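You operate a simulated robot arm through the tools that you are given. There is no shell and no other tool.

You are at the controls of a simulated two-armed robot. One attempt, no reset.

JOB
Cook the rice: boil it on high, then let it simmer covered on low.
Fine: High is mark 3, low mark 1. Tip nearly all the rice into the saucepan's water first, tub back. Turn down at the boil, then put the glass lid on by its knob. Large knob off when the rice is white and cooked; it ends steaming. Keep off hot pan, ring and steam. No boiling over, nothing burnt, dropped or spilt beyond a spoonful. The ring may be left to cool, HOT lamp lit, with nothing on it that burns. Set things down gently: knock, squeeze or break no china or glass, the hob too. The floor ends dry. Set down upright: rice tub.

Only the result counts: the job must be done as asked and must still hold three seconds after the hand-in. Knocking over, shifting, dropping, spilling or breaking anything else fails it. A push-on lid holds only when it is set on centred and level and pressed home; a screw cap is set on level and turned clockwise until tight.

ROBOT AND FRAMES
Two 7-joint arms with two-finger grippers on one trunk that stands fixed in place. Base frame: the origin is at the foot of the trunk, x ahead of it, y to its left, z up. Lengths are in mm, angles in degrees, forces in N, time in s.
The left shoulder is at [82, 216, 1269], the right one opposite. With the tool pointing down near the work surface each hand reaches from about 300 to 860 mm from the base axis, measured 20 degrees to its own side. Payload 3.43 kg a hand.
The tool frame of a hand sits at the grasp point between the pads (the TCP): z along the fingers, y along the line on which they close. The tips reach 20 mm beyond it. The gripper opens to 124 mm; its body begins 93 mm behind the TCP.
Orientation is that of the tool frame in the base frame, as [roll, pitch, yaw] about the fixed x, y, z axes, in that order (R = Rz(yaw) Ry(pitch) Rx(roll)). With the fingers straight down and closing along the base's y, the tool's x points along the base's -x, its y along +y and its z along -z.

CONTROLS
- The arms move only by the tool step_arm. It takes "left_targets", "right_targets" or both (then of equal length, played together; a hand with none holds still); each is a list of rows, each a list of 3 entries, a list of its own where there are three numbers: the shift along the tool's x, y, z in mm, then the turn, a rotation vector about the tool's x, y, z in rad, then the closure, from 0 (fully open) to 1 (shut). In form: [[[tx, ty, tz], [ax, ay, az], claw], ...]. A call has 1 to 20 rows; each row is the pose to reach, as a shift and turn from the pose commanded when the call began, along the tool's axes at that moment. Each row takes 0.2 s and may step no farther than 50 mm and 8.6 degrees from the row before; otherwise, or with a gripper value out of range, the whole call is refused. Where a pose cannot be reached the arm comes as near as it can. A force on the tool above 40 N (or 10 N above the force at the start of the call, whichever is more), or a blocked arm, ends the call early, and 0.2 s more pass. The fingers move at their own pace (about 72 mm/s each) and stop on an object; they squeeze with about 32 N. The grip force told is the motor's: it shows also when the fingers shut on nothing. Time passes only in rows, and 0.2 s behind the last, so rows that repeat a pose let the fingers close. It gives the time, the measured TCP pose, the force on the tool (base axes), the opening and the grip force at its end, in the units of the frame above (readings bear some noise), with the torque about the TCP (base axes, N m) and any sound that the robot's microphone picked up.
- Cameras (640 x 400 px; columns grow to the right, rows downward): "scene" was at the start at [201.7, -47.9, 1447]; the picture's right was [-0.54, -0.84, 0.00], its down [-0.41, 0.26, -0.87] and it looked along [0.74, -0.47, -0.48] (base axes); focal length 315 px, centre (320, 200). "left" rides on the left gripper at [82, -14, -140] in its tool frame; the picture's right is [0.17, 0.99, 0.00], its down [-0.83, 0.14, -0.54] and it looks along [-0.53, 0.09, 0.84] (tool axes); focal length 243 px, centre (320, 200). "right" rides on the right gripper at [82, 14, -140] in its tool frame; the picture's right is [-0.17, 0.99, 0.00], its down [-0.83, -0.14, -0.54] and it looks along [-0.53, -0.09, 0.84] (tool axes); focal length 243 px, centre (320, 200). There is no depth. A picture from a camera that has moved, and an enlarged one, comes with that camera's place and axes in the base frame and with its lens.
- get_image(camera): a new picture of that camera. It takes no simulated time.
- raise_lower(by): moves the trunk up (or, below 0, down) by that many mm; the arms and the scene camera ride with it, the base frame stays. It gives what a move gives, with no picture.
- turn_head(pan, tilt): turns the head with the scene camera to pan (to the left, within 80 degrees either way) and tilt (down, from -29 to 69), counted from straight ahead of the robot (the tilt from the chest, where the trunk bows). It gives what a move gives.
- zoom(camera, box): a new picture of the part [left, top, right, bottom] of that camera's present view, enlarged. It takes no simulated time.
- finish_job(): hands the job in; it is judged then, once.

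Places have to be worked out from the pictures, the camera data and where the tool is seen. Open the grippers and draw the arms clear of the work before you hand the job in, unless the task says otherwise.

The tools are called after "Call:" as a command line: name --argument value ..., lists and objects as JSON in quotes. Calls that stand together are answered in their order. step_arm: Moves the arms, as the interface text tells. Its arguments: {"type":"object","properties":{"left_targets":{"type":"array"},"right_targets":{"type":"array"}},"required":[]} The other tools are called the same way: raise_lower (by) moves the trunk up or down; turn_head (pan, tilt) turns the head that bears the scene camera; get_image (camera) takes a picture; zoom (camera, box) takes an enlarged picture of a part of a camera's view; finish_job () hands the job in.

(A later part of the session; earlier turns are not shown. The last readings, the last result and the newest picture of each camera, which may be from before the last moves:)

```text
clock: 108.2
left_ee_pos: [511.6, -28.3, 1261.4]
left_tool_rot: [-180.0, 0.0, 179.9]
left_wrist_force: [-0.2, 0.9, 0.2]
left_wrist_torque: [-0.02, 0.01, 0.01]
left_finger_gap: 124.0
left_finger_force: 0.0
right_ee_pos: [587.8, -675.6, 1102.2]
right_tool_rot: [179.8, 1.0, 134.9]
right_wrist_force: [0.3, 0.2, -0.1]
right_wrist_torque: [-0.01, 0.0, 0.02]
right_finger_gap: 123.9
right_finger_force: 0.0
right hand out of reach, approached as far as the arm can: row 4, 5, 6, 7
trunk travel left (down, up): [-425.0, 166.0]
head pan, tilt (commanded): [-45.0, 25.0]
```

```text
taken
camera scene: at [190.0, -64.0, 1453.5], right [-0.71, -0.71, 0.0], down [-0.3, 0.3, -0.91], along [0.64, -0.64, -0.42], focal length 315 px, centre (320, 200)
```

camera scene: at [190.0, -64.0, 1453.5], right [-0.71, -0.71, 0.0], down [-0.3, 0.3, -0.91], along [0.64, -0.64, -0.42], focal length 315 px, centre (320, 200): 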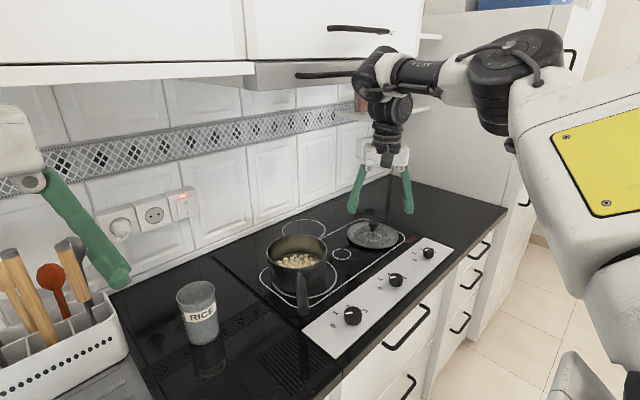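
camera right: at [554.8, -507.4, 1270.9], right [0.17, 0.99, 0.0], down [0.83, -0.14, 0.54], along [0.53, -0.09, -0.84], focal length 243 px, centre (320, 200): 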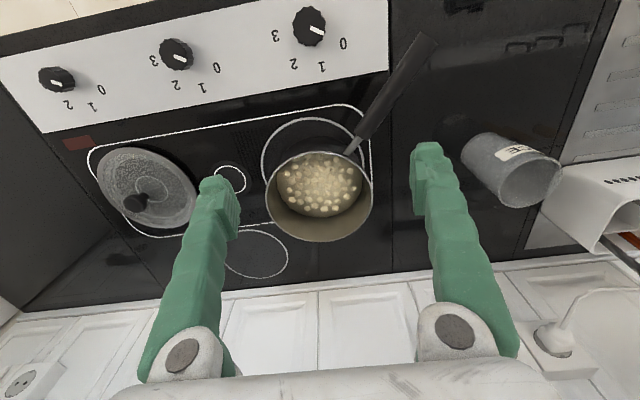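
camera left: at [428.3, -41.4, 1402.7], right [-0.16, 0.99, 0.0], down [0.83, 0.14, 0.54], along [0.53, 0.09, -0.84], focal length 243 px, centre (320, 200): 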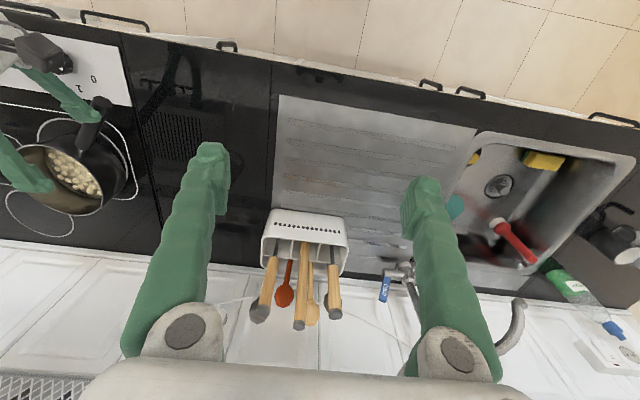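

Tool-down reach at this height is limited by the tall wrist; tilting outward while lowering should extend it. Tilt 40° outward and move toward (660,-790,1010).

Call:
step_arm --right_targets '[[[-21.9, -5, 15.3], [0, -0.1163, 0], 0], [[-43.8, -9.9, 30.7], [0, -0.2327, 0], 0], [[-65.8, -14.9, 46], [0, -0.349, 0], 0], [[-87.7, -19.8, 61.3], [0, -0.4653, 0], 0], [[-109.6, -24.8, 76.7], [0, -0.5817, 0], 0], [[-131.5, -29.7, 92], [0, -0.698, 0], 0], [[-131.5, -29.7, 92], [0, -0.698, 0], 0]]'

Call:
get_image --camera "scene"

Call:
get_image --camera "right"

```text
clock: 109.8
left_ee_pos: [512.6, -27.8, 1260.1]
left_tool_rot: [-179.9, 0.0, 179.9]
left_wrist_force: [-0.5, -0.9, 0.1]
left_wrist_torque: [0.0, -0.02, -0.02]
left_finger_gap: 124.0
left_finger_force: 0.0
right_ee_pos: [661.5, -790.4, 1010.8]
right_tool_rot: [-179.8, 40.2, 135.2]
right_wrist_force: [0.0, 0.7, 0.8]
right_wrist_torque: [-0.01, 0.01, -0.02]
right_finger_gap: 124.1
right_finger_force: 0.0
trunk travel left (down, up): [-425.0, 166.0]
head pan, tilt (commanded): [-45.0, 25.0]
```

```text
taken
camera scene: at [190.0, -63.9, 1453.5], right [-0.71, -0.71, 0.0], down [-0.3, 0.3, -0.91], along [0.64, -0.64, -0.42], focal length 315 px, centre (320, 200)
```

scene: 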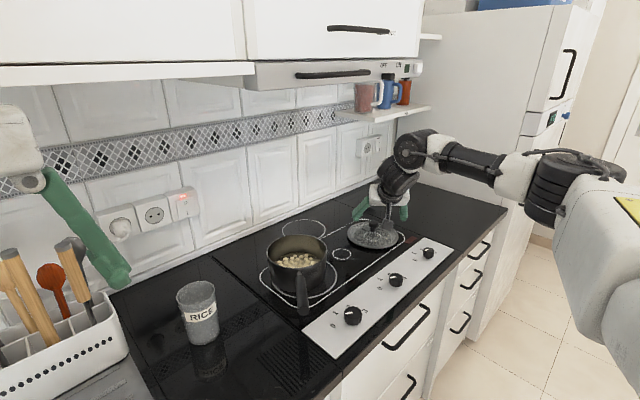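

```text
taken
camera right: at [562.4, -672.0, 1064.1], right [0.79, 0.61, 0.1], down [0.11, -0.3, 0.95], along [0.61, -0.73, -0.3], focal length 243 px, centre (320, 200)
```

right: 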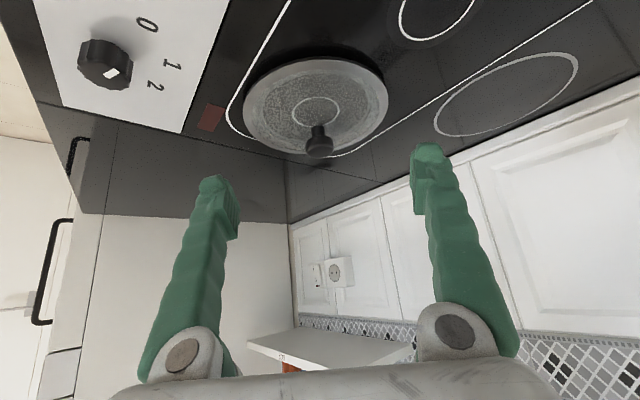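

Reach with tilt works. I'll zoom on the lid knob from this closer viewpoint to refine its position.

Call:
zoom --camera "right" --box '[230, 40, 410, 180]'

Call:
zoom --camera "scene" --box '[320, 160, 440, 260]'

```text
2.86 times, centred on (320, 110) of right
camera zoom: at [562.4, -672.0, 1064.1], right [0.79, 0.61, 0.1], down [0.11, -0.3, 0.95], along [0.61, -0.73, -0.3], focal length 693 px, centre (320, 457)
```

zoom: 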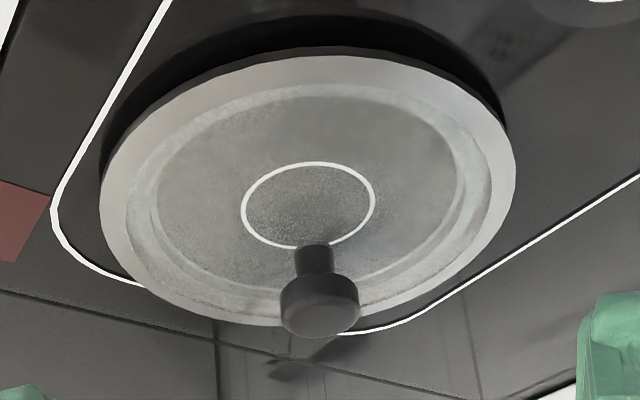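

```text
4.00 times, centred on (380, 210) of scene
camera zoom: at [190.0, -63.9, 1453.5], right [-0.71, -0.71, 0.0], down [-0.3, 0.3, -0.91], along [0.64, -0.64, -0.42], focal length 1262 px, centre (80, 160)
```

zoom: 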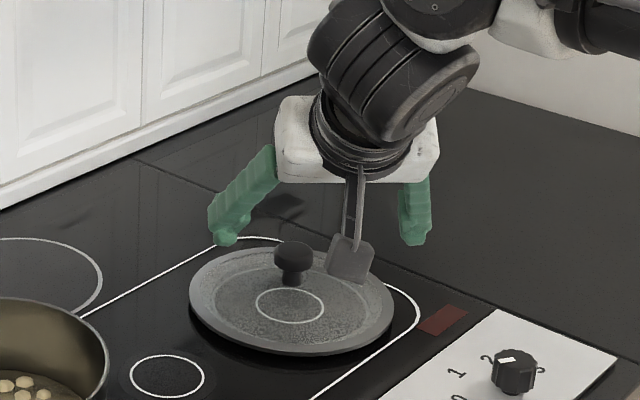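

The two close wrist-camera views agree on the lid knob cap at ≈(729,-861,920). Test reach to 30 mm short of the grasp (fingers open, well clear of the knob).

Call:
step_arm --right_targets '[[[-4.1, -0.6, 24], [0, 0, 0], 0], [[-8.2, -1.3, 48], [0, 0, 0], 0], [[-12.2, -1.9, 72], [0, 0, 0], 0], [[-16.3, -2.5, 96], [0, 0, 0], 0], [[-16.3, -2.5, 96], [0, 0, 0], 0]]'

Call:
get_image --camera "right"

Call:
get_image --camera "scene"

```text
clock: 111.0
left_ee_pos: [511.5, -28.9, 1260.0]
left_tool_rot: [-180.0, 0.1, -180.0]
left_wrist_force: [-0.4, -0.7, 0.4]
left_wrist_torque: [-0.01, -0.02, 0.0]
left_finger_gap: 123.9
left_finger_force: 0.1
right_ee_pos: [709.7, -845.5, 948.2]
right_tool_rot: [-179.8, 40.2, 135.2]
right_wrist_force: [0.0, 0.3, 0.0]
right_wrist_torque: [0.01, 0.01, 0.0]
right_finger_gap: 124.1
right_finger_force: 0.0
trunk travel left (down, up): [-425.0, 166.0]
head pan, tilt (commanded): [-45.0, 25.0]
```

```text
taken
camera right: at [611.5, -727.3, 1001.4], right [0.79, 0.61, 0.1], down [0.11, -0.3, 0.95], along [0.61, -0.73, -0.3], focal length 243 px, centre (320, 200)
```

right: 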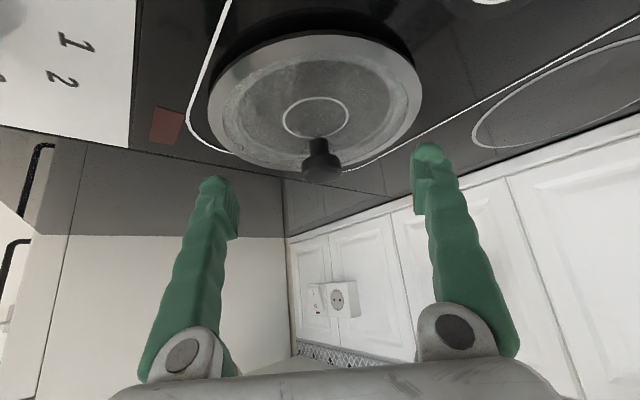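

```text
taken
camera scene: at [189.3, -64.0, 1453.6], right [-0.71, -0.71, 0.0], down [-0.3, 0.3, -0.91], along [0.64, -0.64, -0.42], focal length 315 px, centre (320, 200)
```

scene: 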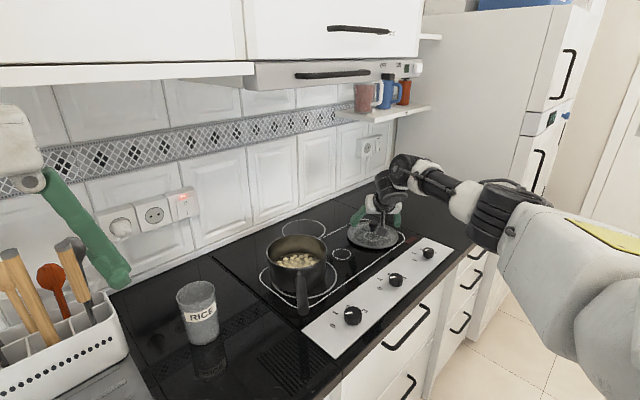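

Reach is fine. One more zoom of the knob from here to settle its height.

Call:
zoom --camera "right" --box '[270, 110, 370, 190]'

Call:
zoom --camera "scene" --box '[330, 180, 430, 260]'

```text
5.00 times, centred on (320, 150) of right
camera zoom: at [611.5, -727.3, 1001.4], right [0.79, 0.61, 0.1], down [0.11, -0.3, 0.95], along [0.61, -0.73, -0.3], focal length 1213 px, centre (320, 450)
```

zoom: 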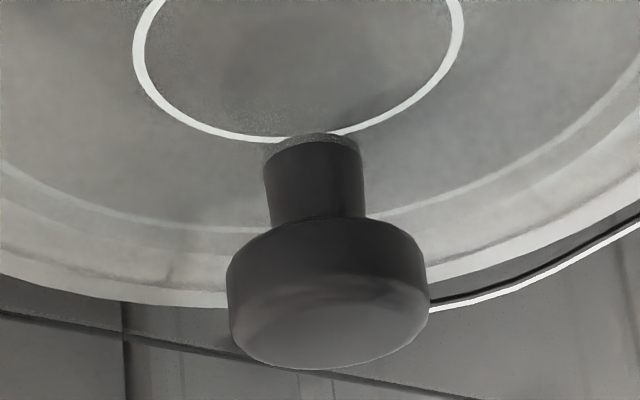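

```text
5.00 times, centred on (380, 220) of scene
camera zoom: at [189.3, -64.0, 1453.6], right [-0.71, -0.71, 0.0], down [-0.3, 0.3, -0.91], along [0.64, -0.64, -0.42], focal length 1577 px, centre (20, 100)
```

zoom: 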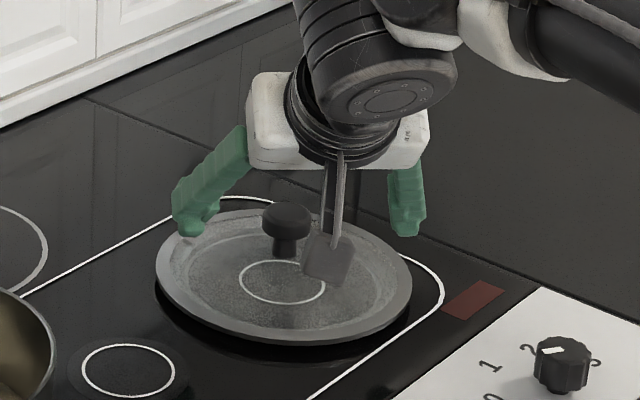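

Knob cap settled at ≈(727.5,-860.5,920.5), reach OK. Back out along the same path and return to tool-down.

Call:
step_arm --right_targets '[[[4.1, 0.6, -24], [0, 0, 0], 0], [[8.2, 1.3, -48], [0, 0, 0], 0], [[12.2, 1.9, -72], [0, 0, 0], 0], [[16.3, 2.5, -96], [0, 0, 0], 0], [[22.2, 7.1, -118], [0, 0.1, 0], 0], [[28.2, 11.6, -140.1], [0, 0.2, 0], 0], [[34.1, 16.2, -162.1], [0, 0.3, 0], 0], [[40.1, 20.8, -184.2], [0, 0.4, 0], 0], [[46, 25.4, -206.2], [0, 0.5, 0], 0], [[52, 29.9, -228.3], [0, 0.6, 0], 0], [[57.9, 34.5, -250.3], [0, 0.7, 0], 0], [[57.9, 34.5, -250.3], [0, 0.7, 0], 0]]'

Call:
get_image --camera "scene"

```text
clock: 113.6
left_ee_pos: [510.2, -31.6, 1261.5]
left_tool_rot: [179.9, 0.1, 179.8]
left_wrist_force: [0.6, -0.5, 0.1]
left_wrist_torque: [0.0, -0.04, -0.02]
left_finger_gap: 124.0
left_finger_force: 0.0
right_ee_pos: [590.4, -676.1, 1098.4]
right_tool_rot: [179.9, 0.4, 135.1]
right_wrist_force: [0.5, -1.2, 0.8]
right_wrist_torque: [0.05, -0.03, 0.01]
right_finger_gap: 124.2
right_finger_force: 0.0
right hand out of reach, approached as far as the arm can: row 11, 12
trunk travel left (down, up): [-425.0, 166.0]
head pan, tilt (commanded): [-45.0, 25.0]
```

```text
taken
camera scene: at [189.1, -66.4, 1453.5], right [-0.71, -0.71, 0.0], down [-0.3, 0.3, -0.91], along [0.64, -0.64, -0.42], focal length 315 px, centre (320, 200)
```

scene: 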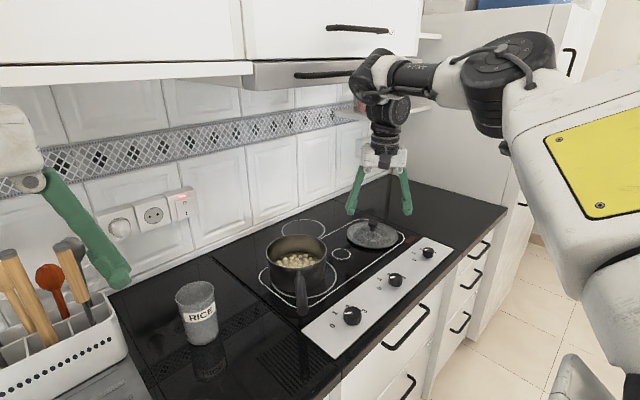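

Now go above the large knob at (533,-518,1050) with the yaw set so the whole 0→3 turn fits the wrist range.

Call:
step_arm --right_targets '[[[9.5, 4.4, 3], [0, 0, -0.1472], 0], [[19, 8.9, 6], [0, 0, -0.2943], 0], [[28.5, 13.3, 9], [0, 0, -0.4415], 0], [[38, 17.8, 12], [0, 0, -0.5886], 0], [[47.5, 22.2, 15], [0, 0, -0.7358], 0], [[57, 26.7, 18], [0, 0, -0.8829], 0], [[66.5, 31.1, 21], [0, 0, -1.0301], 0], [[76, 35.6, 24], [0, 0, -1.1772], 0], [[85.4, 40, 27], [0, 0, -1.3244], 0], [[94.9, 44.4, 30], [0, 0, -1.4715], 0], [[104.4, 48.9, 33], [0, 0, -1.6187], 0], [[113.9, 53.3, 36], [0, 0, -1.7658], 0], [[123.4, 57.8, 39], [0, 0, -1.913], 0], [[132.9, 62.2, 42], [0, 0, -2.0601], 0], [[142.4, 66.7, 45], [0, 0, -2.2073], 0], [[151.9, 71.1, 48], [0, 0, -2.3544], 0], [[151.9, 71.1, 48], [0, 0, -2.3544], 0]]'

Call:
get_image --camera "right"

Call:
get_image --camera "scene"

```text
clock: 117.2
left_ee_pos: [512.3, -29.6, 1259.6]
left_tool_rot: [-180.0, -0.1, 179.9]
left_wrist_force: [0.3, 0.5, -0.2]
left_wrist_torque: [0.01, -0.05, 0.0]
left_finger_gap: 124.2
left_finger_force: 0.0
right_ee_pos: [533.0, -516.3, 1049.4]
right_tool_rot: [179.8, -0.1, -89.9]
right_wrist_force: [-0.2, 0.1, -0.3]
right_wrist_torque: [-0.01, -0.03, 0.01]
right_finger_gap: 123.9
right_finger_force: 0.0
trunk travel left (down, up): [-425.0, 166.0]
head pan, tilt (commanded): [-45.0, 25.0]
```

```text
taken
camera right: at [518.6, -597.4, 1189.1], right [-0.99, 0.16, 0.0], down [0.14, 0.83, 0.54], along [0.09, 0.53, -0.84], focal length 243 px, centre (320, 200)
```

right: 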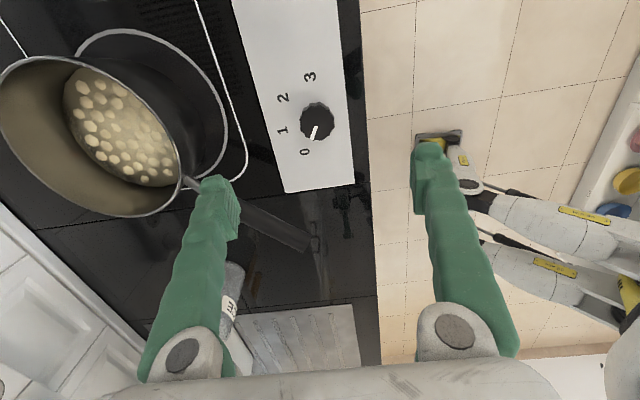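

```text
taken
camera scene: at [190.2, -64.4, 1453.4], right [-0.71, -0.71, 0.0], down [-0.3, 0.3, -0.91], along [0.64, -0.64, -0.42], focal length 315 px, centre (320, 200)
```

scene: 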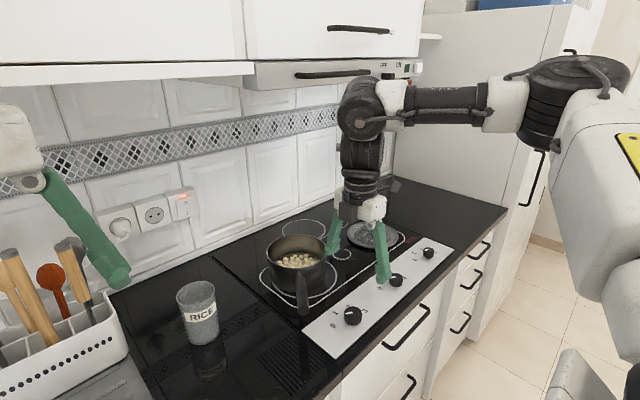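

Hand is above the large knob. Zoom in to refine its centre before descending.

Call:
zoom --camera "right" --box '[260, 60, 380, 180]'

```text
3.33 times, centred on (320, 120) of right
camera zoom: at [518.6, -597.4, 1189.1], right [-0.99, 0.16, 0.0], down [0.14, 0.83, 0.54], along [0.09, 0.53, -0.84], focal length 809 px, centre (320, 467)
```

zoom: 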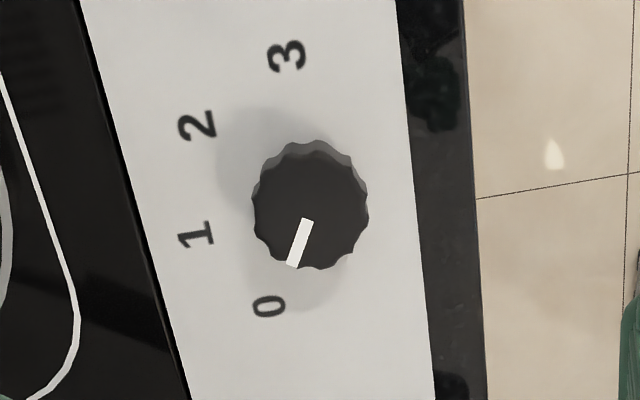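

Knob centre fits at (535,-518), pointer at 0 (31°), marks at ~49.5° steps. Descend over it with the fingers half open to z≈900.

Call:
step_arm --right_targets '[[[0.5, -0.5, 30], [0, 0, 0], 0.3], [[1, -1, 60], [0, 0, 0], 0.35], [[1.4, -1.5, 90], [0, 0, 0], 0.35], [[1.9, -2, 120], [0, 0, 0], 0.35], [[1.9, -2, 140], [0, 0, 0], 0.35], [[1.9, -2, 149], [0, 0, 0], 0.35], [[1.9, -2, 149], [0, 0, 0], 0.35]]'

Call:
get_image --camera "right"

Call:
zoom --camera "scene" --box '[300, 240, 440, 360]'

```text
clock: 118.8
left_ee_pos: [512.1, -28.5, 1260.2]
left_tool_rot: [180.0, 0.0, 179.9]
left_wrist_force: [0.7, 0.0, -0.5]
left_wrist_torque: [0.0, 0.01, 0.03]
left_finger_gap: 124.0
left_finger_force: 0.1
right_ee_pos: [533.7, -518.2, 899.6]
right_tool_rot: [179.9, -0.1, -90.0]
right_wrist_force: [-0.1, 0.2, 0.1]
right_wrist_torque: [-0.01, -0.02, -0.01]
right_finger_gap: 80.8
right_finger_force: 0.1
trunk travel left (down, up): [-425.0, 166.0]
head pan, tilt (commanded): [-45.0, 25.0]
```

```text
taken
camera right: at [520.1, -600.6, 1039.9], right [-0.99, 0.17, 0.0], down [0.14, 0.83, 0.54], along [0.09, 0.53, -0.84], focal length 243 px, centre (320, 200)
```

right: 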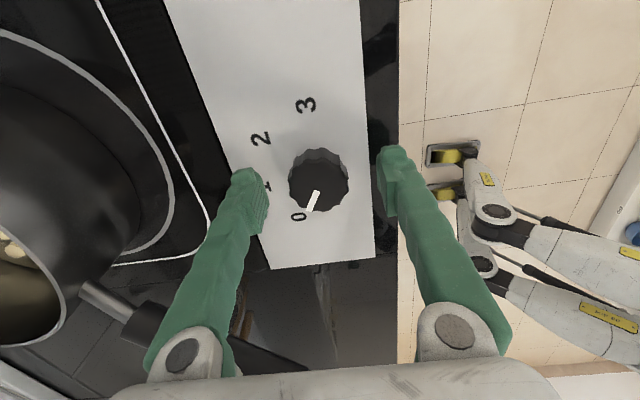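

```text
3.33 times, centred on (370, 300) of scene
camera zoom: at [190.1, -64.3, 1453.4], right [-0.71, -0.71, 0.0], down [-0.3, 0.3, -0.91], along [0.64, -0.64, -0.42], focal length 1052 px, centre (153, -133)
```

zoom: 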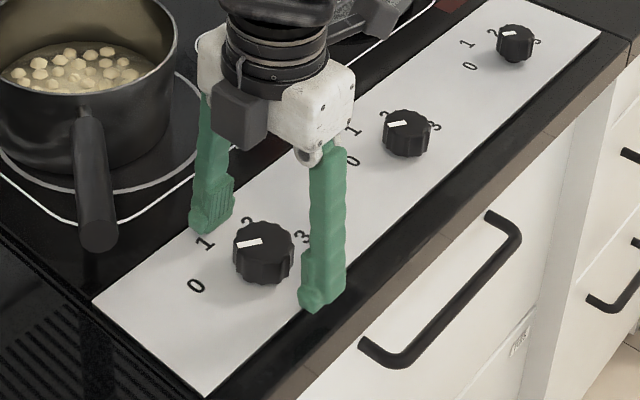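

Knob is centred between the fingers. Lower the last 10 mm slowly and close on it.

Call:
step_arm --right_targets '[[[0.8, -0.6, 3], [0, 0, 0], 0.35], [[1.5, -1.2, 6], [0, 0, 0], 0.35], [[1.5, -1.2, 8.5], [0, 0, 0], 0.35], [[1.5, -1.2, 10], [0, 0, 0], 0.4], [[1.5, -1.2, 10], [0, 0, 0], 0.5], [[1.5, -1.2, 10], [0, 0, 0], 0.6], [[1.5, -1.2, 10], [0, 0, 0], 0.65], [[1.5, -1.2, 10], [0, 0, 0], 0.7], [[1.5, -1.2, 10], [0, 0, 0], 0.7]]'

Call:
get_image --camera "right"

Call:
zoom --camera "scene" --box '[300, 240, 440, 360]'

```text
clock: 120.8
left_ee_pos: [512.7, -28.6, 1259.3]
left_tool_rot: [180.0, 0.1, -180.0]
left_wrist_force: [-0.1, 1.0, 0.3]
left_wrist_torque: [0.02, 0.02, -0.01]
left_finger_gap: 124.1
left_finger_force: 0.2
right_ee_pos: [534.5, -520.6, 890.6]
right_tool_rot: [179.9, -0.1, -90.2]
right_wrist_force: [1.0, 0.1, -1.8]
right_wrist_torque: [-0.03, -0.01, 0.01]
right_finger_gap: 40.9
right_finger_force: 45.4
trunk travel left (down, up): [-425.0, 166.0]
head pan, tilt (commanded): [-45.0, 25.0]
```

```text
taken
camera right: at [521.3, -601.7, 1030.5], right [-0.99, 0.17, 0.0], down [0.14, 0.83, 0.54], along [0.09, 0.53, -0.84], focal length 243 px, centre (320, 200)
```

right: 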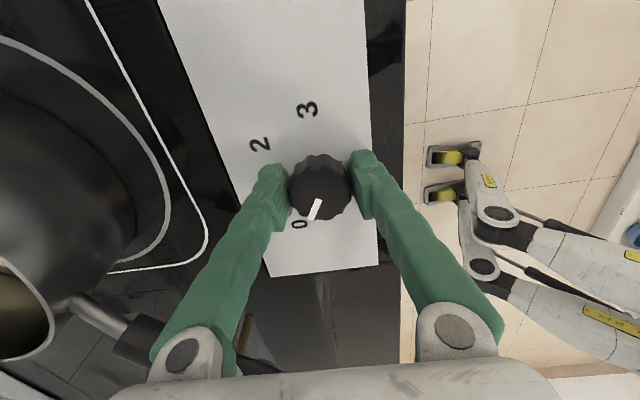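

```text
3.33 times, centred on (370, 300) of scene
camera zoom: at [190.3, -64.4, 1453.4], right [-0.71, -0.71, 0.0], down [-0.3, 0.3, -0.91], along [0.64, -0.64, -0.42], focal length 1052 px, centre (153, -133)
```

zoom: 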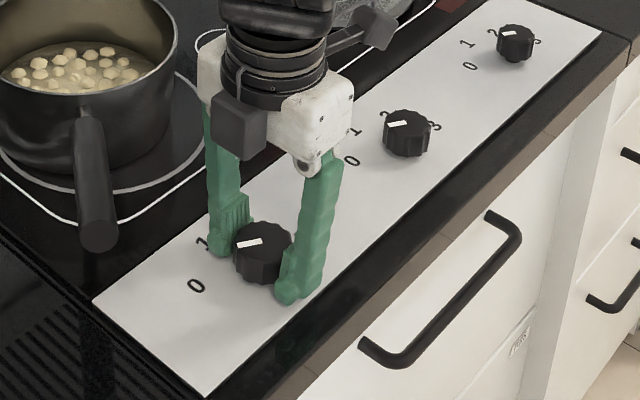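

Gripped (gap 41 mm). Turn clockwise 74° first to check that the knob follows.

Call:
step_arm --right_targets '[[[0, 0, 0], [0, 0, 0.1436], 0.7], [[0, 0, 0], [0, 0, 0.2871], 0.7], [[0, 0, 0], [0, 0, 0.4307], 0.7], [[0, 0, 0], [0, 0, 0.5742], 0.7], [[0, 0, 0], [0, 0, 0.7178], 0.7], [[0, 0, 0], [0, 0, 0.8613], 0.7], [[0, 0, 0], [0, 0, 1.0049], 0.7], [[0, 0, 0], [0, 0, 1.1484], 0.7], [[0, 0, 0], [0, 0, 1.292], 0.7]]'

Call:
get_image --camera "right"

Call:
zoom --camera "scene" --box '[300, 240, 440, 360]'

```text
clock: 122.8
left_ee_pos: [511.0, -28.7, 1261.2]
left_tool_rot: [-179.9, 0.0, -180.0]
left_wrist_force: [0.5, -0.6, 0.4]
left_wrist_torque: [0.01, 0.01, 0.01]
left_finger_gap: 124.1
left_finger_force: 0.0
right_ee_pos: [534.5, -519.7, 890.9]
right_tool_rot: [-179.9, -0.2, -164.2]
right_wrist_force: [-6.2, 0.9, -5.8]
right_wrist_torque: [-0.06, 0.28, -0.02]
right_finger_gap: 40.5
right_finger_force: 45.1
trunk travel left (down, up): [-425.0, 166.0]
head pan, tilt (commanded): [-45.0, 25.0]
```

```text
taken
camera right: at [452.1, -528.4, 1030.6], right [-0.11, 0.99, 0.0], down [0.84, 0.09, 0.54], along [0.53, 0.06, -0.84], focal length 243 px, centre (320, 200)
```

right: 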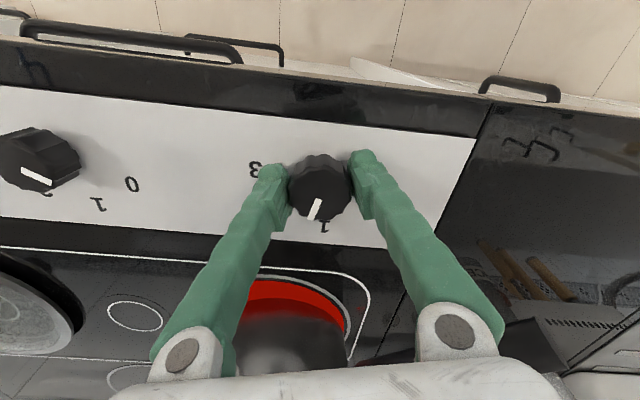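

```text
3.33 times, centred on (370, 300) of scene
camera zoom: at [189.9, -64.7, 1453.4], right [-0.71, -0.71, 0.0], down [-0.3, 0.3, -0.91], along [0.64, -0.64, -0.42], focal length 1052 px, centre (153, -133)
```

zoom: 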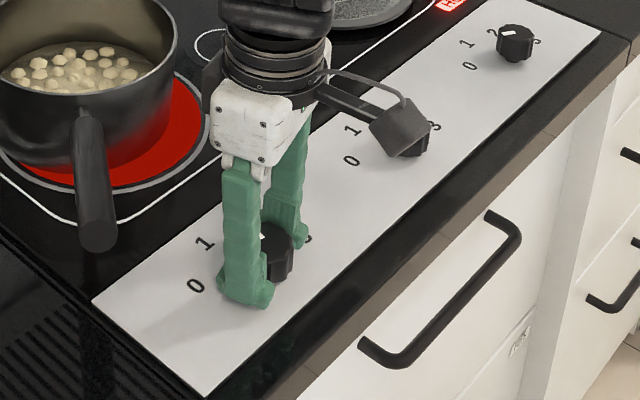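

The ring under the pan glows and the HOT lamp is lit, so this is the right knob. Turn the remaining ~75.5° to mark 3.

Call:
step_arm --right_targets '[[[0, 0, 0], [0, 0, 0.1464], 0.7], [[0, 0, 0], [0, 0, 0.2928], 0.7], [[0, 0, 0], [0, 0, 0.4392], 0.7], [[0, 0, 0], [0, 0, 0.5856], 0.7], [[0, 0, 0], [0, 0, 0.732], 0.7], [[0, 0, 0], [0, 0, 0.8784], 0.7], [[0, 0, 0], [0, 0, 1.0248], 0.7], [[0, 0, 0], [0, 0, 1.1712], 0.7], [[0, 0, 0], [0, 0, 1.3177], 0.7]]'

Call:
get_image --camera "right"

Call:
zoom --camera "scene" --box '[230, 210, 440, 360]'

```text
clock: 124.8
left_ee_pos: [511.0, -28.9, 1260.2]
left_tool_rot: [179.9, 0.2, -180.0]
left_wrist_force: [0.3, 0.9, -0.2]
left_wrist_torque: [0.02, 0.04, -0.03]
left_finger_gap: 124.0
left_finger_force: 0.1
right_ee_pos: [546.2, -537.1, 886.6]
right_tool_rot: [179.9, 0.2, 120.3]
right_wrist_force: [-1.2, -5.1, 12.5]
right_wrist_torque: [-0.68, 0.84, 0.23]
right_finger_gap: 38.5
right_finger_force: 0.6
right hand out of reach, approached as far as the arm can: row 9
trunk travel left (down, up): [-425.0, 166.0]
head pan, tilt (commanded): [-45.0, 25.0]
```

```text
taken
camera right: at [515.8, -459.0, 1024.9], right [0.93, 0.35, 0.0], down [0.3, -0.79, 0.54], along [0.19, -0.51, -0.84], focal length 243 px, centre (320, 200)
```

right: 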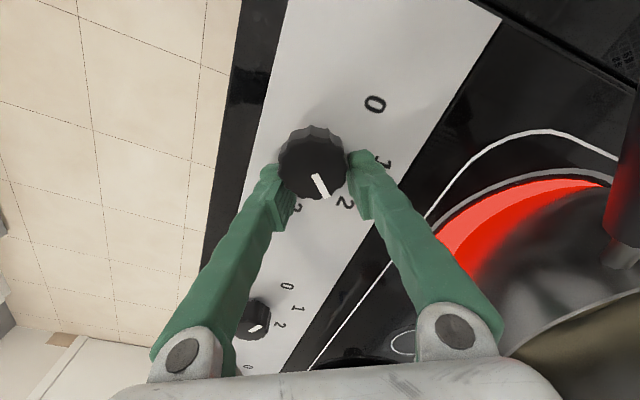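

```text
2.67 times, centred on (335, 285) of scene
camera zoom: at [189.3, -64.3, 1453.6], right [-0.71, -0.71, 0.0], down [-0.3, 0.3, -0.91], along [0.64, -0.64, -0.42], focal length 841 px, centre (280, -27)
```

zoom: 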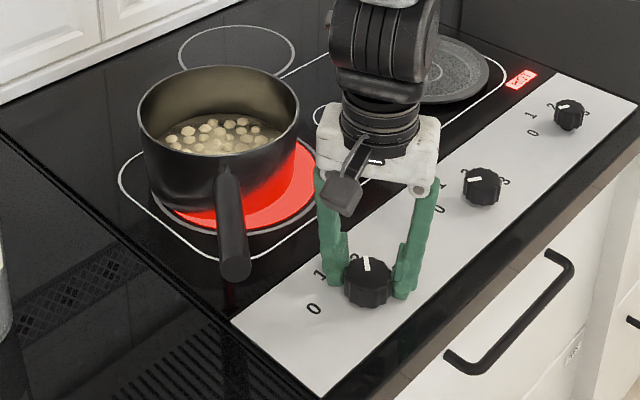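

The wrist limit was reached near the end and the hand shifted off; the knob shows just past 2. Open, lift clear, and re-grip with a fresh wrist angle.

Call:
step_arm --right_targets '[[[0, 0, -3], [0, 0, 0], 0.45], [[0, 0, -5], [0, 0, 0], 0.35], [[0, 0, -15], [0, 0, 0], 0.35], [[0, 0, -40], [0, 0, 0], 0.35], [[0, 0, -70], [0, 0, 0], 0.35], [[0, 0, -70], [0, 0, 0], 0.35]]'

Call:
zoom --camera "scene" --box '[230, 210, 440, 360]'

```text
clock: 126.2
left_ee_pos: [511.5, -29.0, 1260.9]
left_tool_rot: [180.0, 0.0, 179.9]
left_wrist_force: [1.0, -0.1, -0.2]
left_wrist_torque: [0.01, -0.02, -0.03]
left_finger_gap: 124.1
left_finger_force: 0.0
right_ee_pos: [552.1, -550.4, 952.6]
right_tool_rot: [-180.0, -0.1, 120.6]
right_wrist_force: [0.0, 0.7, 0.6]
right_wrist_torque: [-0.03, 0.03, 0.02]
right_finger_gap: 80.5
right_finger_force: 0.0
right hand out of reach, approached as far as the arm can: row 3, 4, 5, 6
trunk travel left (down, up): [-425.0, 166.0]
head pan, tilt (commanded): [-45.0, 25.0]
```

```text
2.67 times, centred on (335, 285) of scene
camera zoom: at [190.3, -64.6, 1453.4], right [-0.71, -0.71, 0.0], down [-0.3, 0.3, -0.91], along [0.64, -0.64, -0.42], focal length 841 px, centre (280, -27)
```

zoom: 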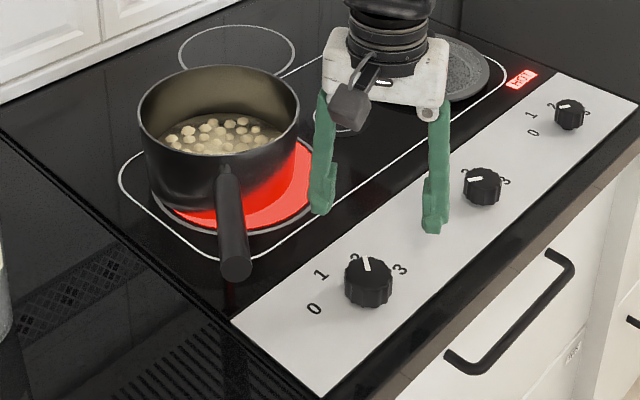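

Knob reads ~2.2. Rotate the hand back ~119° and recentre above the knob.

Call:
step_arm --right_targets '[[[2.4, 0.1, -0.5], [0, 0, -0.139], 0.35], [[4.7, 0.1, -0.9], [0, 0, -0.278], 0.35], [[7.1, 0.2, -1.4], [0, 0, -0.417], 0.35], [[9.4, 0.3, -1.9], [0, 0, -0.556], 0.35], [[11.8, 0.4, -2.3], [0, 0, -0.695], 0.35], [[14.2, 0.4, -2.8], [0, 0, -0.834], 0.35], [[16.5, 0.5, -3.3], [0, 0, -0.973], 0.35], [[18.9, 0.6, -3.7], [0, 0, -1.112], 0.35], [[21.2, 0.7, -4.2], [0, 0, -1.251], 0.35], [[23.6, 0.7, -4.7], [0, 0, -1.39], 0.35], [[26, 0.8, -5.1], [0, 0, -1.529], 0.35], [[28.3, 0.9, -5.6], [0, 0, -1.668], 0.35], [[30.7, 1, -6.1], [0, 0, -1.807], 0.35], [[33, 1, -6.5], [0, 0, -1.946], 0.35], [[35.4, 1.1, -7], [0, 0, -2.084], 0.35]]'

Call:
get_image --camera "right"

Call:
zoom --camera "right" --box '[250, 90, 390, 220]'

Call:
zoom --camera "scene" --box '[230, 210, 440, 360]'

```text
clock: 129.4
left_ee_pos: [512.5, -28.8, 1261.0]
left_tool_rot: [180.0, -0.1, 179.9]
left_wrist_force: [0.6, -0.3, 0.7]
left_wrist_torque: [-0.01, -0.01, -0.02]
left_finger_gap: 124.2
left_finger_force: 0.0
right_ee_pos: [536.7, -520.3, 958.7]
right_tool_rot: [180.0, -0.2, -120.1]
right_wrist_force: [0.2, -0.2, 0.1]
right_wrist_torque: [-0.01, 0.0, -0.03]
right_finger_gap: 80.7
right_finger_force: 0.2
trunk travel left (down, up): [-425.0, 166.0]
head pan, tilt (commanded): [-45.0, 25.0]
```

```text
taken
camera right: at [482.9, -583.3, 1098.8], right [-0.77, 0.64, 0.0], down [0.54, 0.65, 0.54], along [0.34, 0.41, -0.84], focal length 243 px, centre (320, 200)
```

right: 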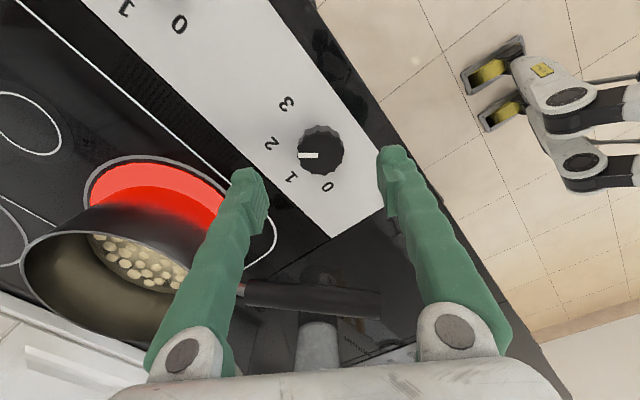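

```text
3.08 times, centred on (320, 155) of right
camera zoom: at [482.9, -583.3, 1098.8], right [-0.77, 0.64, 0.0], down [0.54, 0.65, 0.54], along [0.34, 0.41, -0.84], focal length 746 px, centre (320, 338)
```

zoom: 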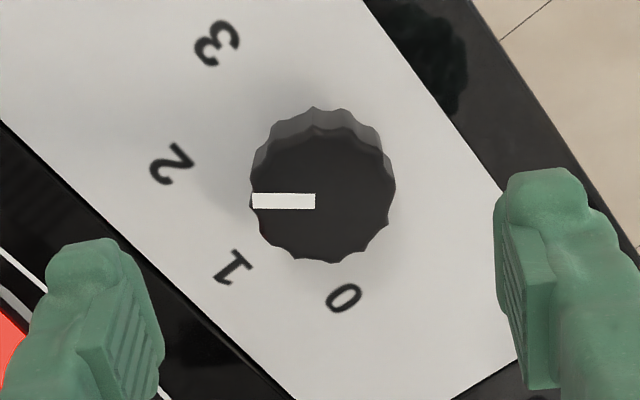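

```text
2.67 times, centred on (335, 285) of scene
camera zoom: at [190.1, -64.3, 1453.4], right [-0.71, -0.71, 0.0], down [-0.3, 0.3, -0.91], along [0.64, -0.64, -0.42], focal length 841 px, centre (280, -27)
```

zoom: 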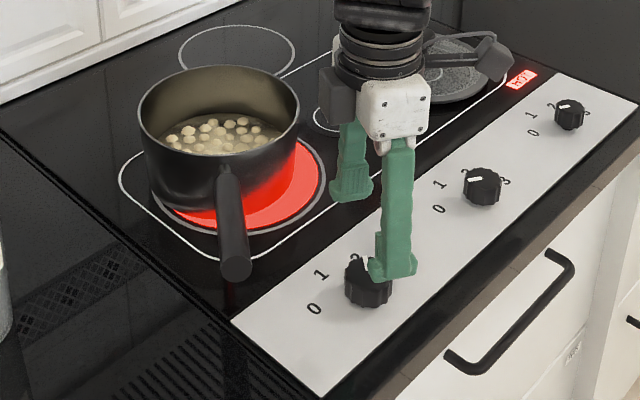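

Pointer is at mark 2 (≈129°). Descend, re-grip and then turn +50°.

Call:
step_arm --right_targets '[[[-0.4, 0.6, 25], [0, 0, 0], 0.35], [[-0.7, 1.2, 45], [0, 0, 0], 0.35], [[-1.1, 1.8, 58], [0, 0, 0], 0.35], [[-1.1, 1.8, 65], [0, 0, 0], 0.35], [[-1.1, 1.8, 68.5], [0, 0, 0], 0.4], [[-1.1, 1.8, 68.5], [0, 0, 0], 0.52], [[-1.1, 1.8, 68.5], [0, 0, 0], 0.62], [[-1.1, 1.8, 68.5], [0, 0, 0], 0.75], [[-1.1, 1.8, 68.5], [0, 0, 0], 0.9]]'

Call:
get_image --camera "right"

```text
clock: 131.4
left_ee_pos: [513.6, -30.1, 1260.3]
left_tool_rot: [180.0, 0.0, -180.0]
left_wrist_force: [0.4, 0.1, 0.0]
left_wrist_torque: [-0.04, -0.03, 0.02]
left_finger_gap: 123.9
left_finger_force: 0.1
right_ee_pos: [535.7, -519.2, 892.0]
right_tool_rot: [-179.9, -0.1, -120.2]
right_wrist_force: [8.6, -8.0, 1.9]
right_wrist_torque: [-0.27, -0.14, 0.02]
right_finger_gap: 40.3
right_finger_force: 45.4
trunk travel left (down, up): [-425.0, 166.0]
head pan, tilt (commanded): [-45.0, 25.0]
```

```text
taken
camera right: at [482.3, -581.9, 1030.3], right [-0.77, 0.64, 0.0], down [0.54, 0.65, 0.54], along [0.34, 0.41, -0.84], focal length 243 px, centre (320, 200)
```

right: 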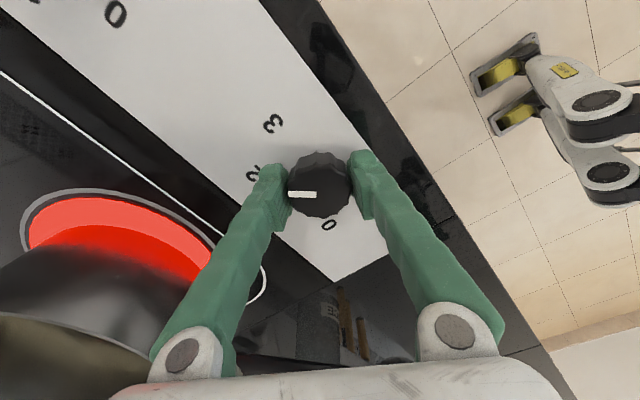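

Gripped again. Turn +50° to mark 3, easing 1 mm sideways to centre.

Call:
step_arm --right_targets '[[[0, -0.6, 0], [0, 0, 0.1454], 0.9], [[0, -1, 0], [0, 0, 0.2909], 0.9], [[0, -1, 0], [0, 0, 0.4363], 0.9], [[0, -1, 0], [0, 0, 0.5818], 0.9], [[0, -1, 0], [0, 0, 0.7272], 0.9], [[0, -1, 0], [0, 0, 0.8727], 0.9], [[0, -1, 0], [0, 0, 0.8901], 0.9]]'

Call:
get_image --camera "right"

Call:
zoom --camera "scene" --box '[230, 210, 440, 360]'

```text
clock: 133.0
left_ee_pos: [511.3, -30.7, 1260.5]
left_tool_rot: [180.0, -0.1, 179.9]
left_wrist_force: [0.1, 0.7, -0.8]
left_wrist_torque: [0.0, 0.0, -0.01]
left_finger_gap: 124.0
left_finger_force: 0.0
right_ee_pos: [535.4, -519.0, 890.6]
right_tool_rot: [-179.9, -0.2, -171.2]
right_wrist_force: [11.2, -15.2, 9.3]
right_wrist_torque: [-0.09, -0.33, 1.3]
right_finger_gap: 40.5
right_finger_force: 44.9
trunk travel left (down, up): [-425.0, 166.0]
head pan, tilt (commanded): [-45.0, 25.0]
```

```text
taken
camera right: at [452.7, -518.0, 1030.1], right [0.01, 1.0, 0.0], down [0.84, -0.01, 0.54], along [0.54, -0.01, -0.84], focal length 243 px, centre (320, 200)
```

right: 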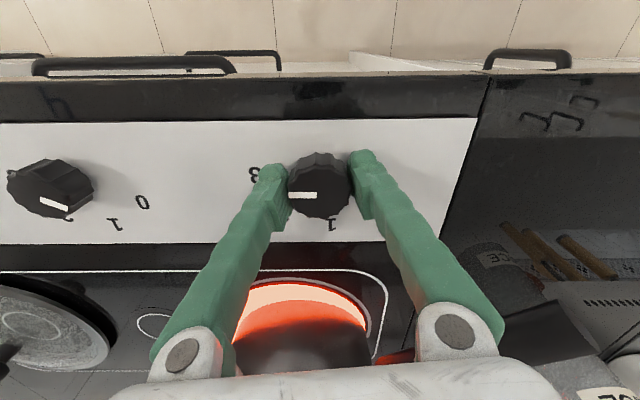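

```text
2.67 times, centred on (335, 285) of scene
camera zoom: at [190.9, -65.6, 1453.3], right [-0.71, -0.71, 0.0], down [-0.3, 0.3, -0.91], along [0.64, -0.64, -0.42], focal length 841 px, centre (280, -27)
```

zoom: 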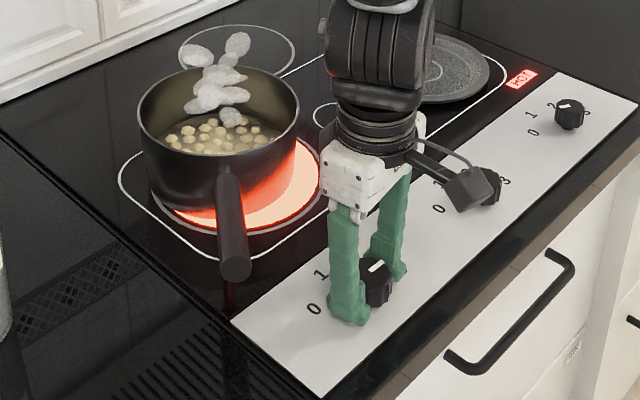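

Pointer is now at 3 and the ring glows brighter; first steam wisps appear. Hold here gripping the knob and wait, checking pictures and sound.

Call:
step_arm --right_targets '[[[0, 0, 0], [0, 0, -0.012], 0.9], [[0, 0, 0], [0, 0, -0.012], 0.9], [[0, 0, 0], [0, 0, -0.012], 0.9], [[0, 0, 0], [0, 0, -0.012], 0.9], [[0, 0, 0], [0, 0, -0.012], 0.9], [[0, 0, 0], [0, 0, -0.012], 0.9], [[0, 0, 0], [0, 0, -0.012], 0.9], [[0, 0, 0], [0, 0, -0.012], 0.9]]'

Call:
zoom --camera "scene" --box '[230, 190, 400, 340]'

```text
clock: 134.8
left_ee_pos: [512.2, -29.0, 1261.4]
left_tool_rot: [180.0, 0.0, 179.9]
left_wrist_force: [-0.1, -0.4, 0.0]
left_wrist_torque: [-0.01, -0.02, -0.02]
left_finger_gap: 124.1
left_finger_force: 0.1
right_ee_pos: [535.8, -518.8, 891.3]
right_tool_rot: [-179.8, -0.1, -170.5]
right_wrist_force: [13.7, -22.6, 21.3]
right_wrist_torque: [-0.3, -0.14, 0.54]
right_finger_gap: 40.4
right_finger_force: 44.7
trunk travel left (down, up): [-425.0, 166.0]
head pan, tilt (commanded): [-45.0, 25.0]
```

```text
2.67 times, centred on (315, 265) of scene
camera zoom: at [190.1, -65.5, 1453.4], right [-0.71, -0.71, 0.0], down [-0.3, 0.3, -0.91], along [0.64, -0.64, -0.42], focal length 841 px, centre (333, 27)
```

zoom: 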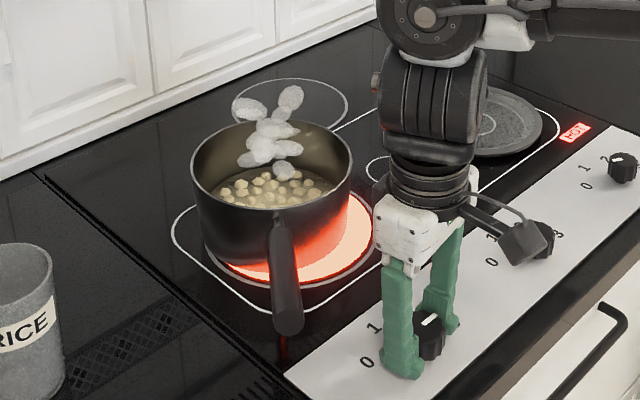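

Still heating, little steam. Contact force is building (≈27 N), so ease the hand +1 mm x, −1.5 mm y, +1.5 mm up and keep waiting.

Call:
step_arm --right_targets '[[[-0.4, -0.8, -0.8], [0, 0, 0], 0.9], [[-0.7, -1.6, -1.5], [0, 0, 0], 0.9], [[-0.7, -1.6, -1.5], [0, 0, 0], 0.9], [[-0.7, -1.6, -1.5], [0, 0, 0], 0.9], [[-0.7, -1.6, -1.5], [0, 0, 0], 0.9], [[-0.7, -1.6, -1.5], [0, 0, 0], 0.9], [[-0.7, -1.6, -1.5], [0, 0, 0], 0.9], [[-0.7, -1.6, -1.5], [0, 0, 0], 0.9], [[-0.7, -1.6, -1.5], [0, 0, 0], 0.9], [[-0.7, -1.6, -1.5], [0, 0, 0], 0.9]]'

Call:
zoom --camera "scene" --box '[230, 190, 400, 340]'

```text
clock: 137.0
left_ee_pos: [511.9, -29.4, 1261.5]
left_tool_rot: [180.0, 0.1, 179.9]
left_wrist_force: [0.9, -0.5, -0.2]
left_wrist_torque: [0.01, -0.01, 0.03]
left_finger_gap: 124.1
left_finger_force: 0.0
right_ee_pos: [535.3, -519.3, 890.8]
right_tool_rot: [-180.0, -0.4, -170.4]
right_wrist_force: [-4.6, 4.5, -10.7]
right_wrist_torque: [0.05, 0.03, 0.45]
right_finger_gap: 40.5
right_finger_force: 44.5
trunk travel left (down, up): [-425.0, 166.0]
head pan, tilt (commanded): [-45.0, 25.0]
```

```text
2.67 times, centred on (315, 265) of scene
camera zoom: at [190.6, -64.7, 1453.3], right [-0.71, -0.71, 0.0], down [-0.3, 0.3, -0.91], along [0.64, -0.64, -0.42], focal length 841 px, centre (333, 27)
```

zoom: 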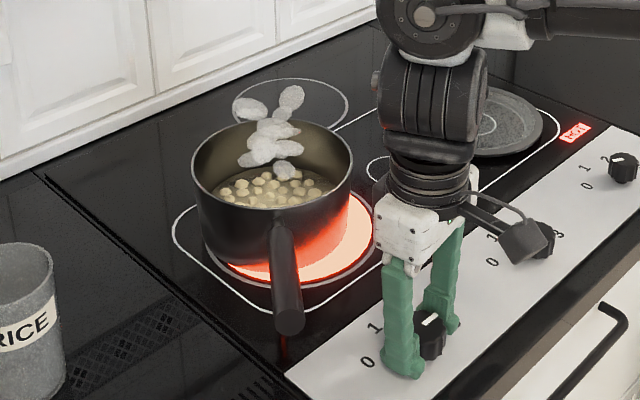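

Forces are fine now. Keep waiting in ~4 s increments, watching for bubbles.

Call:
step_arm --right_targets '[[[0, 0, 0.5], [0, 0, 0], 0.9], [[0, 0, 0.5], [0, 0, 0], 0.9], [[0, 0, 0.5], [0, 0, 0], 0.9], [[0, 0, 0.5], [0, 0, 0], 0.9], [[0, 0, 0.5], [0, 0, 0], 0.9], [[0, 0, 0.5], [0, 0, 0], 0.9], [[0, 0, 0.5], [0, 0, 0], 0.9], [[0, 0, 0.5], [0, 0, 0], 0.9], [[0, 0, 0.5], [0, 0, 0], 0.9], [[0, 0, 0.5], [0, 0, 0], 0.9], [[0, 0, 0.5], [0, 0, 0], 0.9], [[0, 0, 0.5], [0, 0, 0], 0.9], [[0, 0, 0.5], [0, 0, 0], 0.9], [[0, 0, 0.5], [0, 0, 0], 0.9], [[0, 0, 0.5], [0, 0, 0], 0.9], [[0, 0, 0.5], [0, 0, 0], 0.9]]'

Call:
zoom --camera "scene" --box '[230, 190, 400, 340]'

```text
clock: 140.4
left_ee_pos: [511.8, -29.4, 1260.7]
left_tool_rot: [179.9, 0.0, 180.0]
left_wrist_force: [0.1, 0.1, 0.4]
left_wrist_torque: [0.02, 0.02, 0.01]
left_finger_gap: 124.3
left_finger_force: 0.0
right_ee_pos: [536.3, -520.5, 891.3]
right_tool_rot: [-179.8, -0.2, -170.4]
right_wrist_force: [-15.3, 14.1, -24.7]
right_wrist_torque: [0.07, 0.29, 0.47]
right_finger_gap: 40.4
right_finger_force: 45.1
trunk travel left (down, up): [-425.0, 166.0]
head pan, tilt (commanded): [-45.0, 25.0]
```

```text
2.67 times, centred on (315, 265) of scene
camera zoom: at [190.3, -64.4, 1453.4], right [-0.71, -0.71, 0.0], down [-0.3, 0.3, -0.91], along [0.64, -0.64, -0.42], focal length 841 px, centre (333, 27)
```

zoom: 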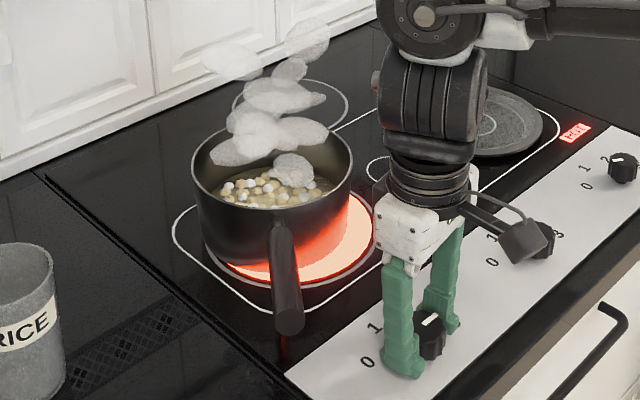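

Steam has increased and white bubbles are showing; I'll zoom to judge whether it's at the boil.

Call:
zoom --camera "scene" --box '[260, 210, 350, 280]'

Call:
zoom --camera "left" --box '[0, 80, 180, 260]'

```text
5.71 times, centred on (305, 245) of scene
camera zoom: at [190.3, -64.4, 1453.4], right [-0.71, -0.71, 0.0], down [-0.3, 0.3, -0.91], along [0.64, -0.64, -0.42], focal length 1803 px, centre (406, -57)
```

zoom: 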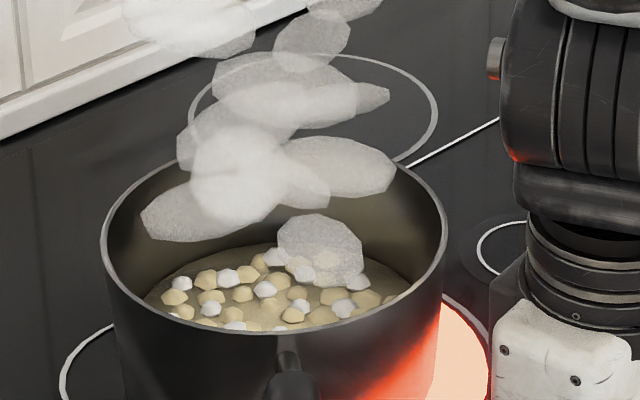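

```text
2.22 times, centred on (90, 170) of left
camera zoom: at [429.2, -42.1, 1402.3], right [-0.16, 0.99, 0.0], down [0.83, 0.14, 0.54], along [0.53, 0.09, -0.84], focal length 539 px, centre (831, 267)
```

zoom: 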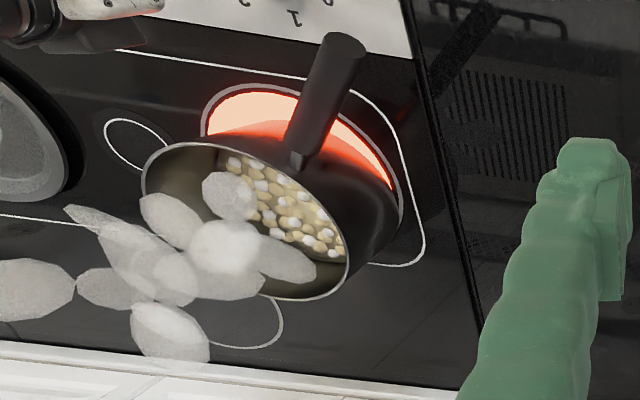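

Boil appears to be starting. I'll wait one more second (easing the hand's strain) and compare.

Call:
step_arm --right_targets '[[[0.4, 0.8, 0.8], [0, 0, 0], 0.9], [[0.7, 1.2, 1.3], [0, 0, 0], 0.9], [[0.7, 1.2, 1.3], [0, 0, 0], 0.9], [[0.7, 1.2, 1.3], [0, 0, 0], 0.9]]'

Call:
zoom --camera "scene" --box '[250, 170, 370, 280]'

```text
clock: 141.4
left_ee_pos: [509.9, -28.9, 1260.9]
left_tool_rot: [-180.0, 0.1, 179.8]
left_wrist_force: [0.6, 0.8, 0.1]
left_wrist_torque: [-0.01, -0.02, 0.05]
left_finger_gap: 124.1
left_finger_force: 0.0
right_ee_pos: [536.7, -519.7, 890.5]
right_tool_rot: [-179.8, 0.0, -170.6]
right_wrist_force: [-9.3, -1.9, -2.4]
right_wrist_torque: [-0.28, 0.62, 0.56]
right_finger_gap: 40.5
right_finger_force: 44.7
trunk travel left (down, up): [-425.0, 166.0]
head pan, tilt (commanded): [-45.0, 25.0]
```

```text
3.64 times, centred on (310, 225) of scene
camera zoom: at [189.0, -64.6, 1453.7], right [-0.71, -0.71, 0.0], down [-0.3, 0.3, -0.91], along [0.64, -0.64, -0.42], focal length 1147 px, centre (356, 109)
```

zoom: 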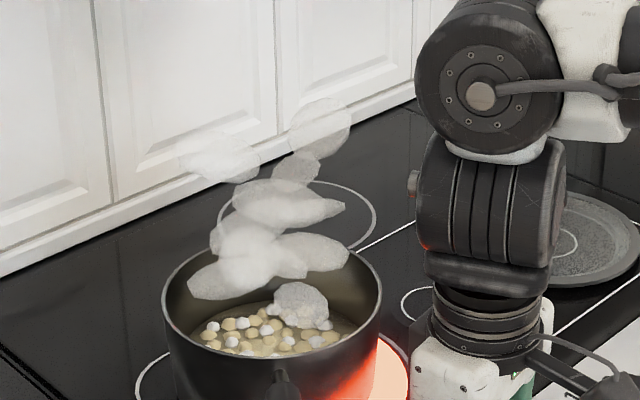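

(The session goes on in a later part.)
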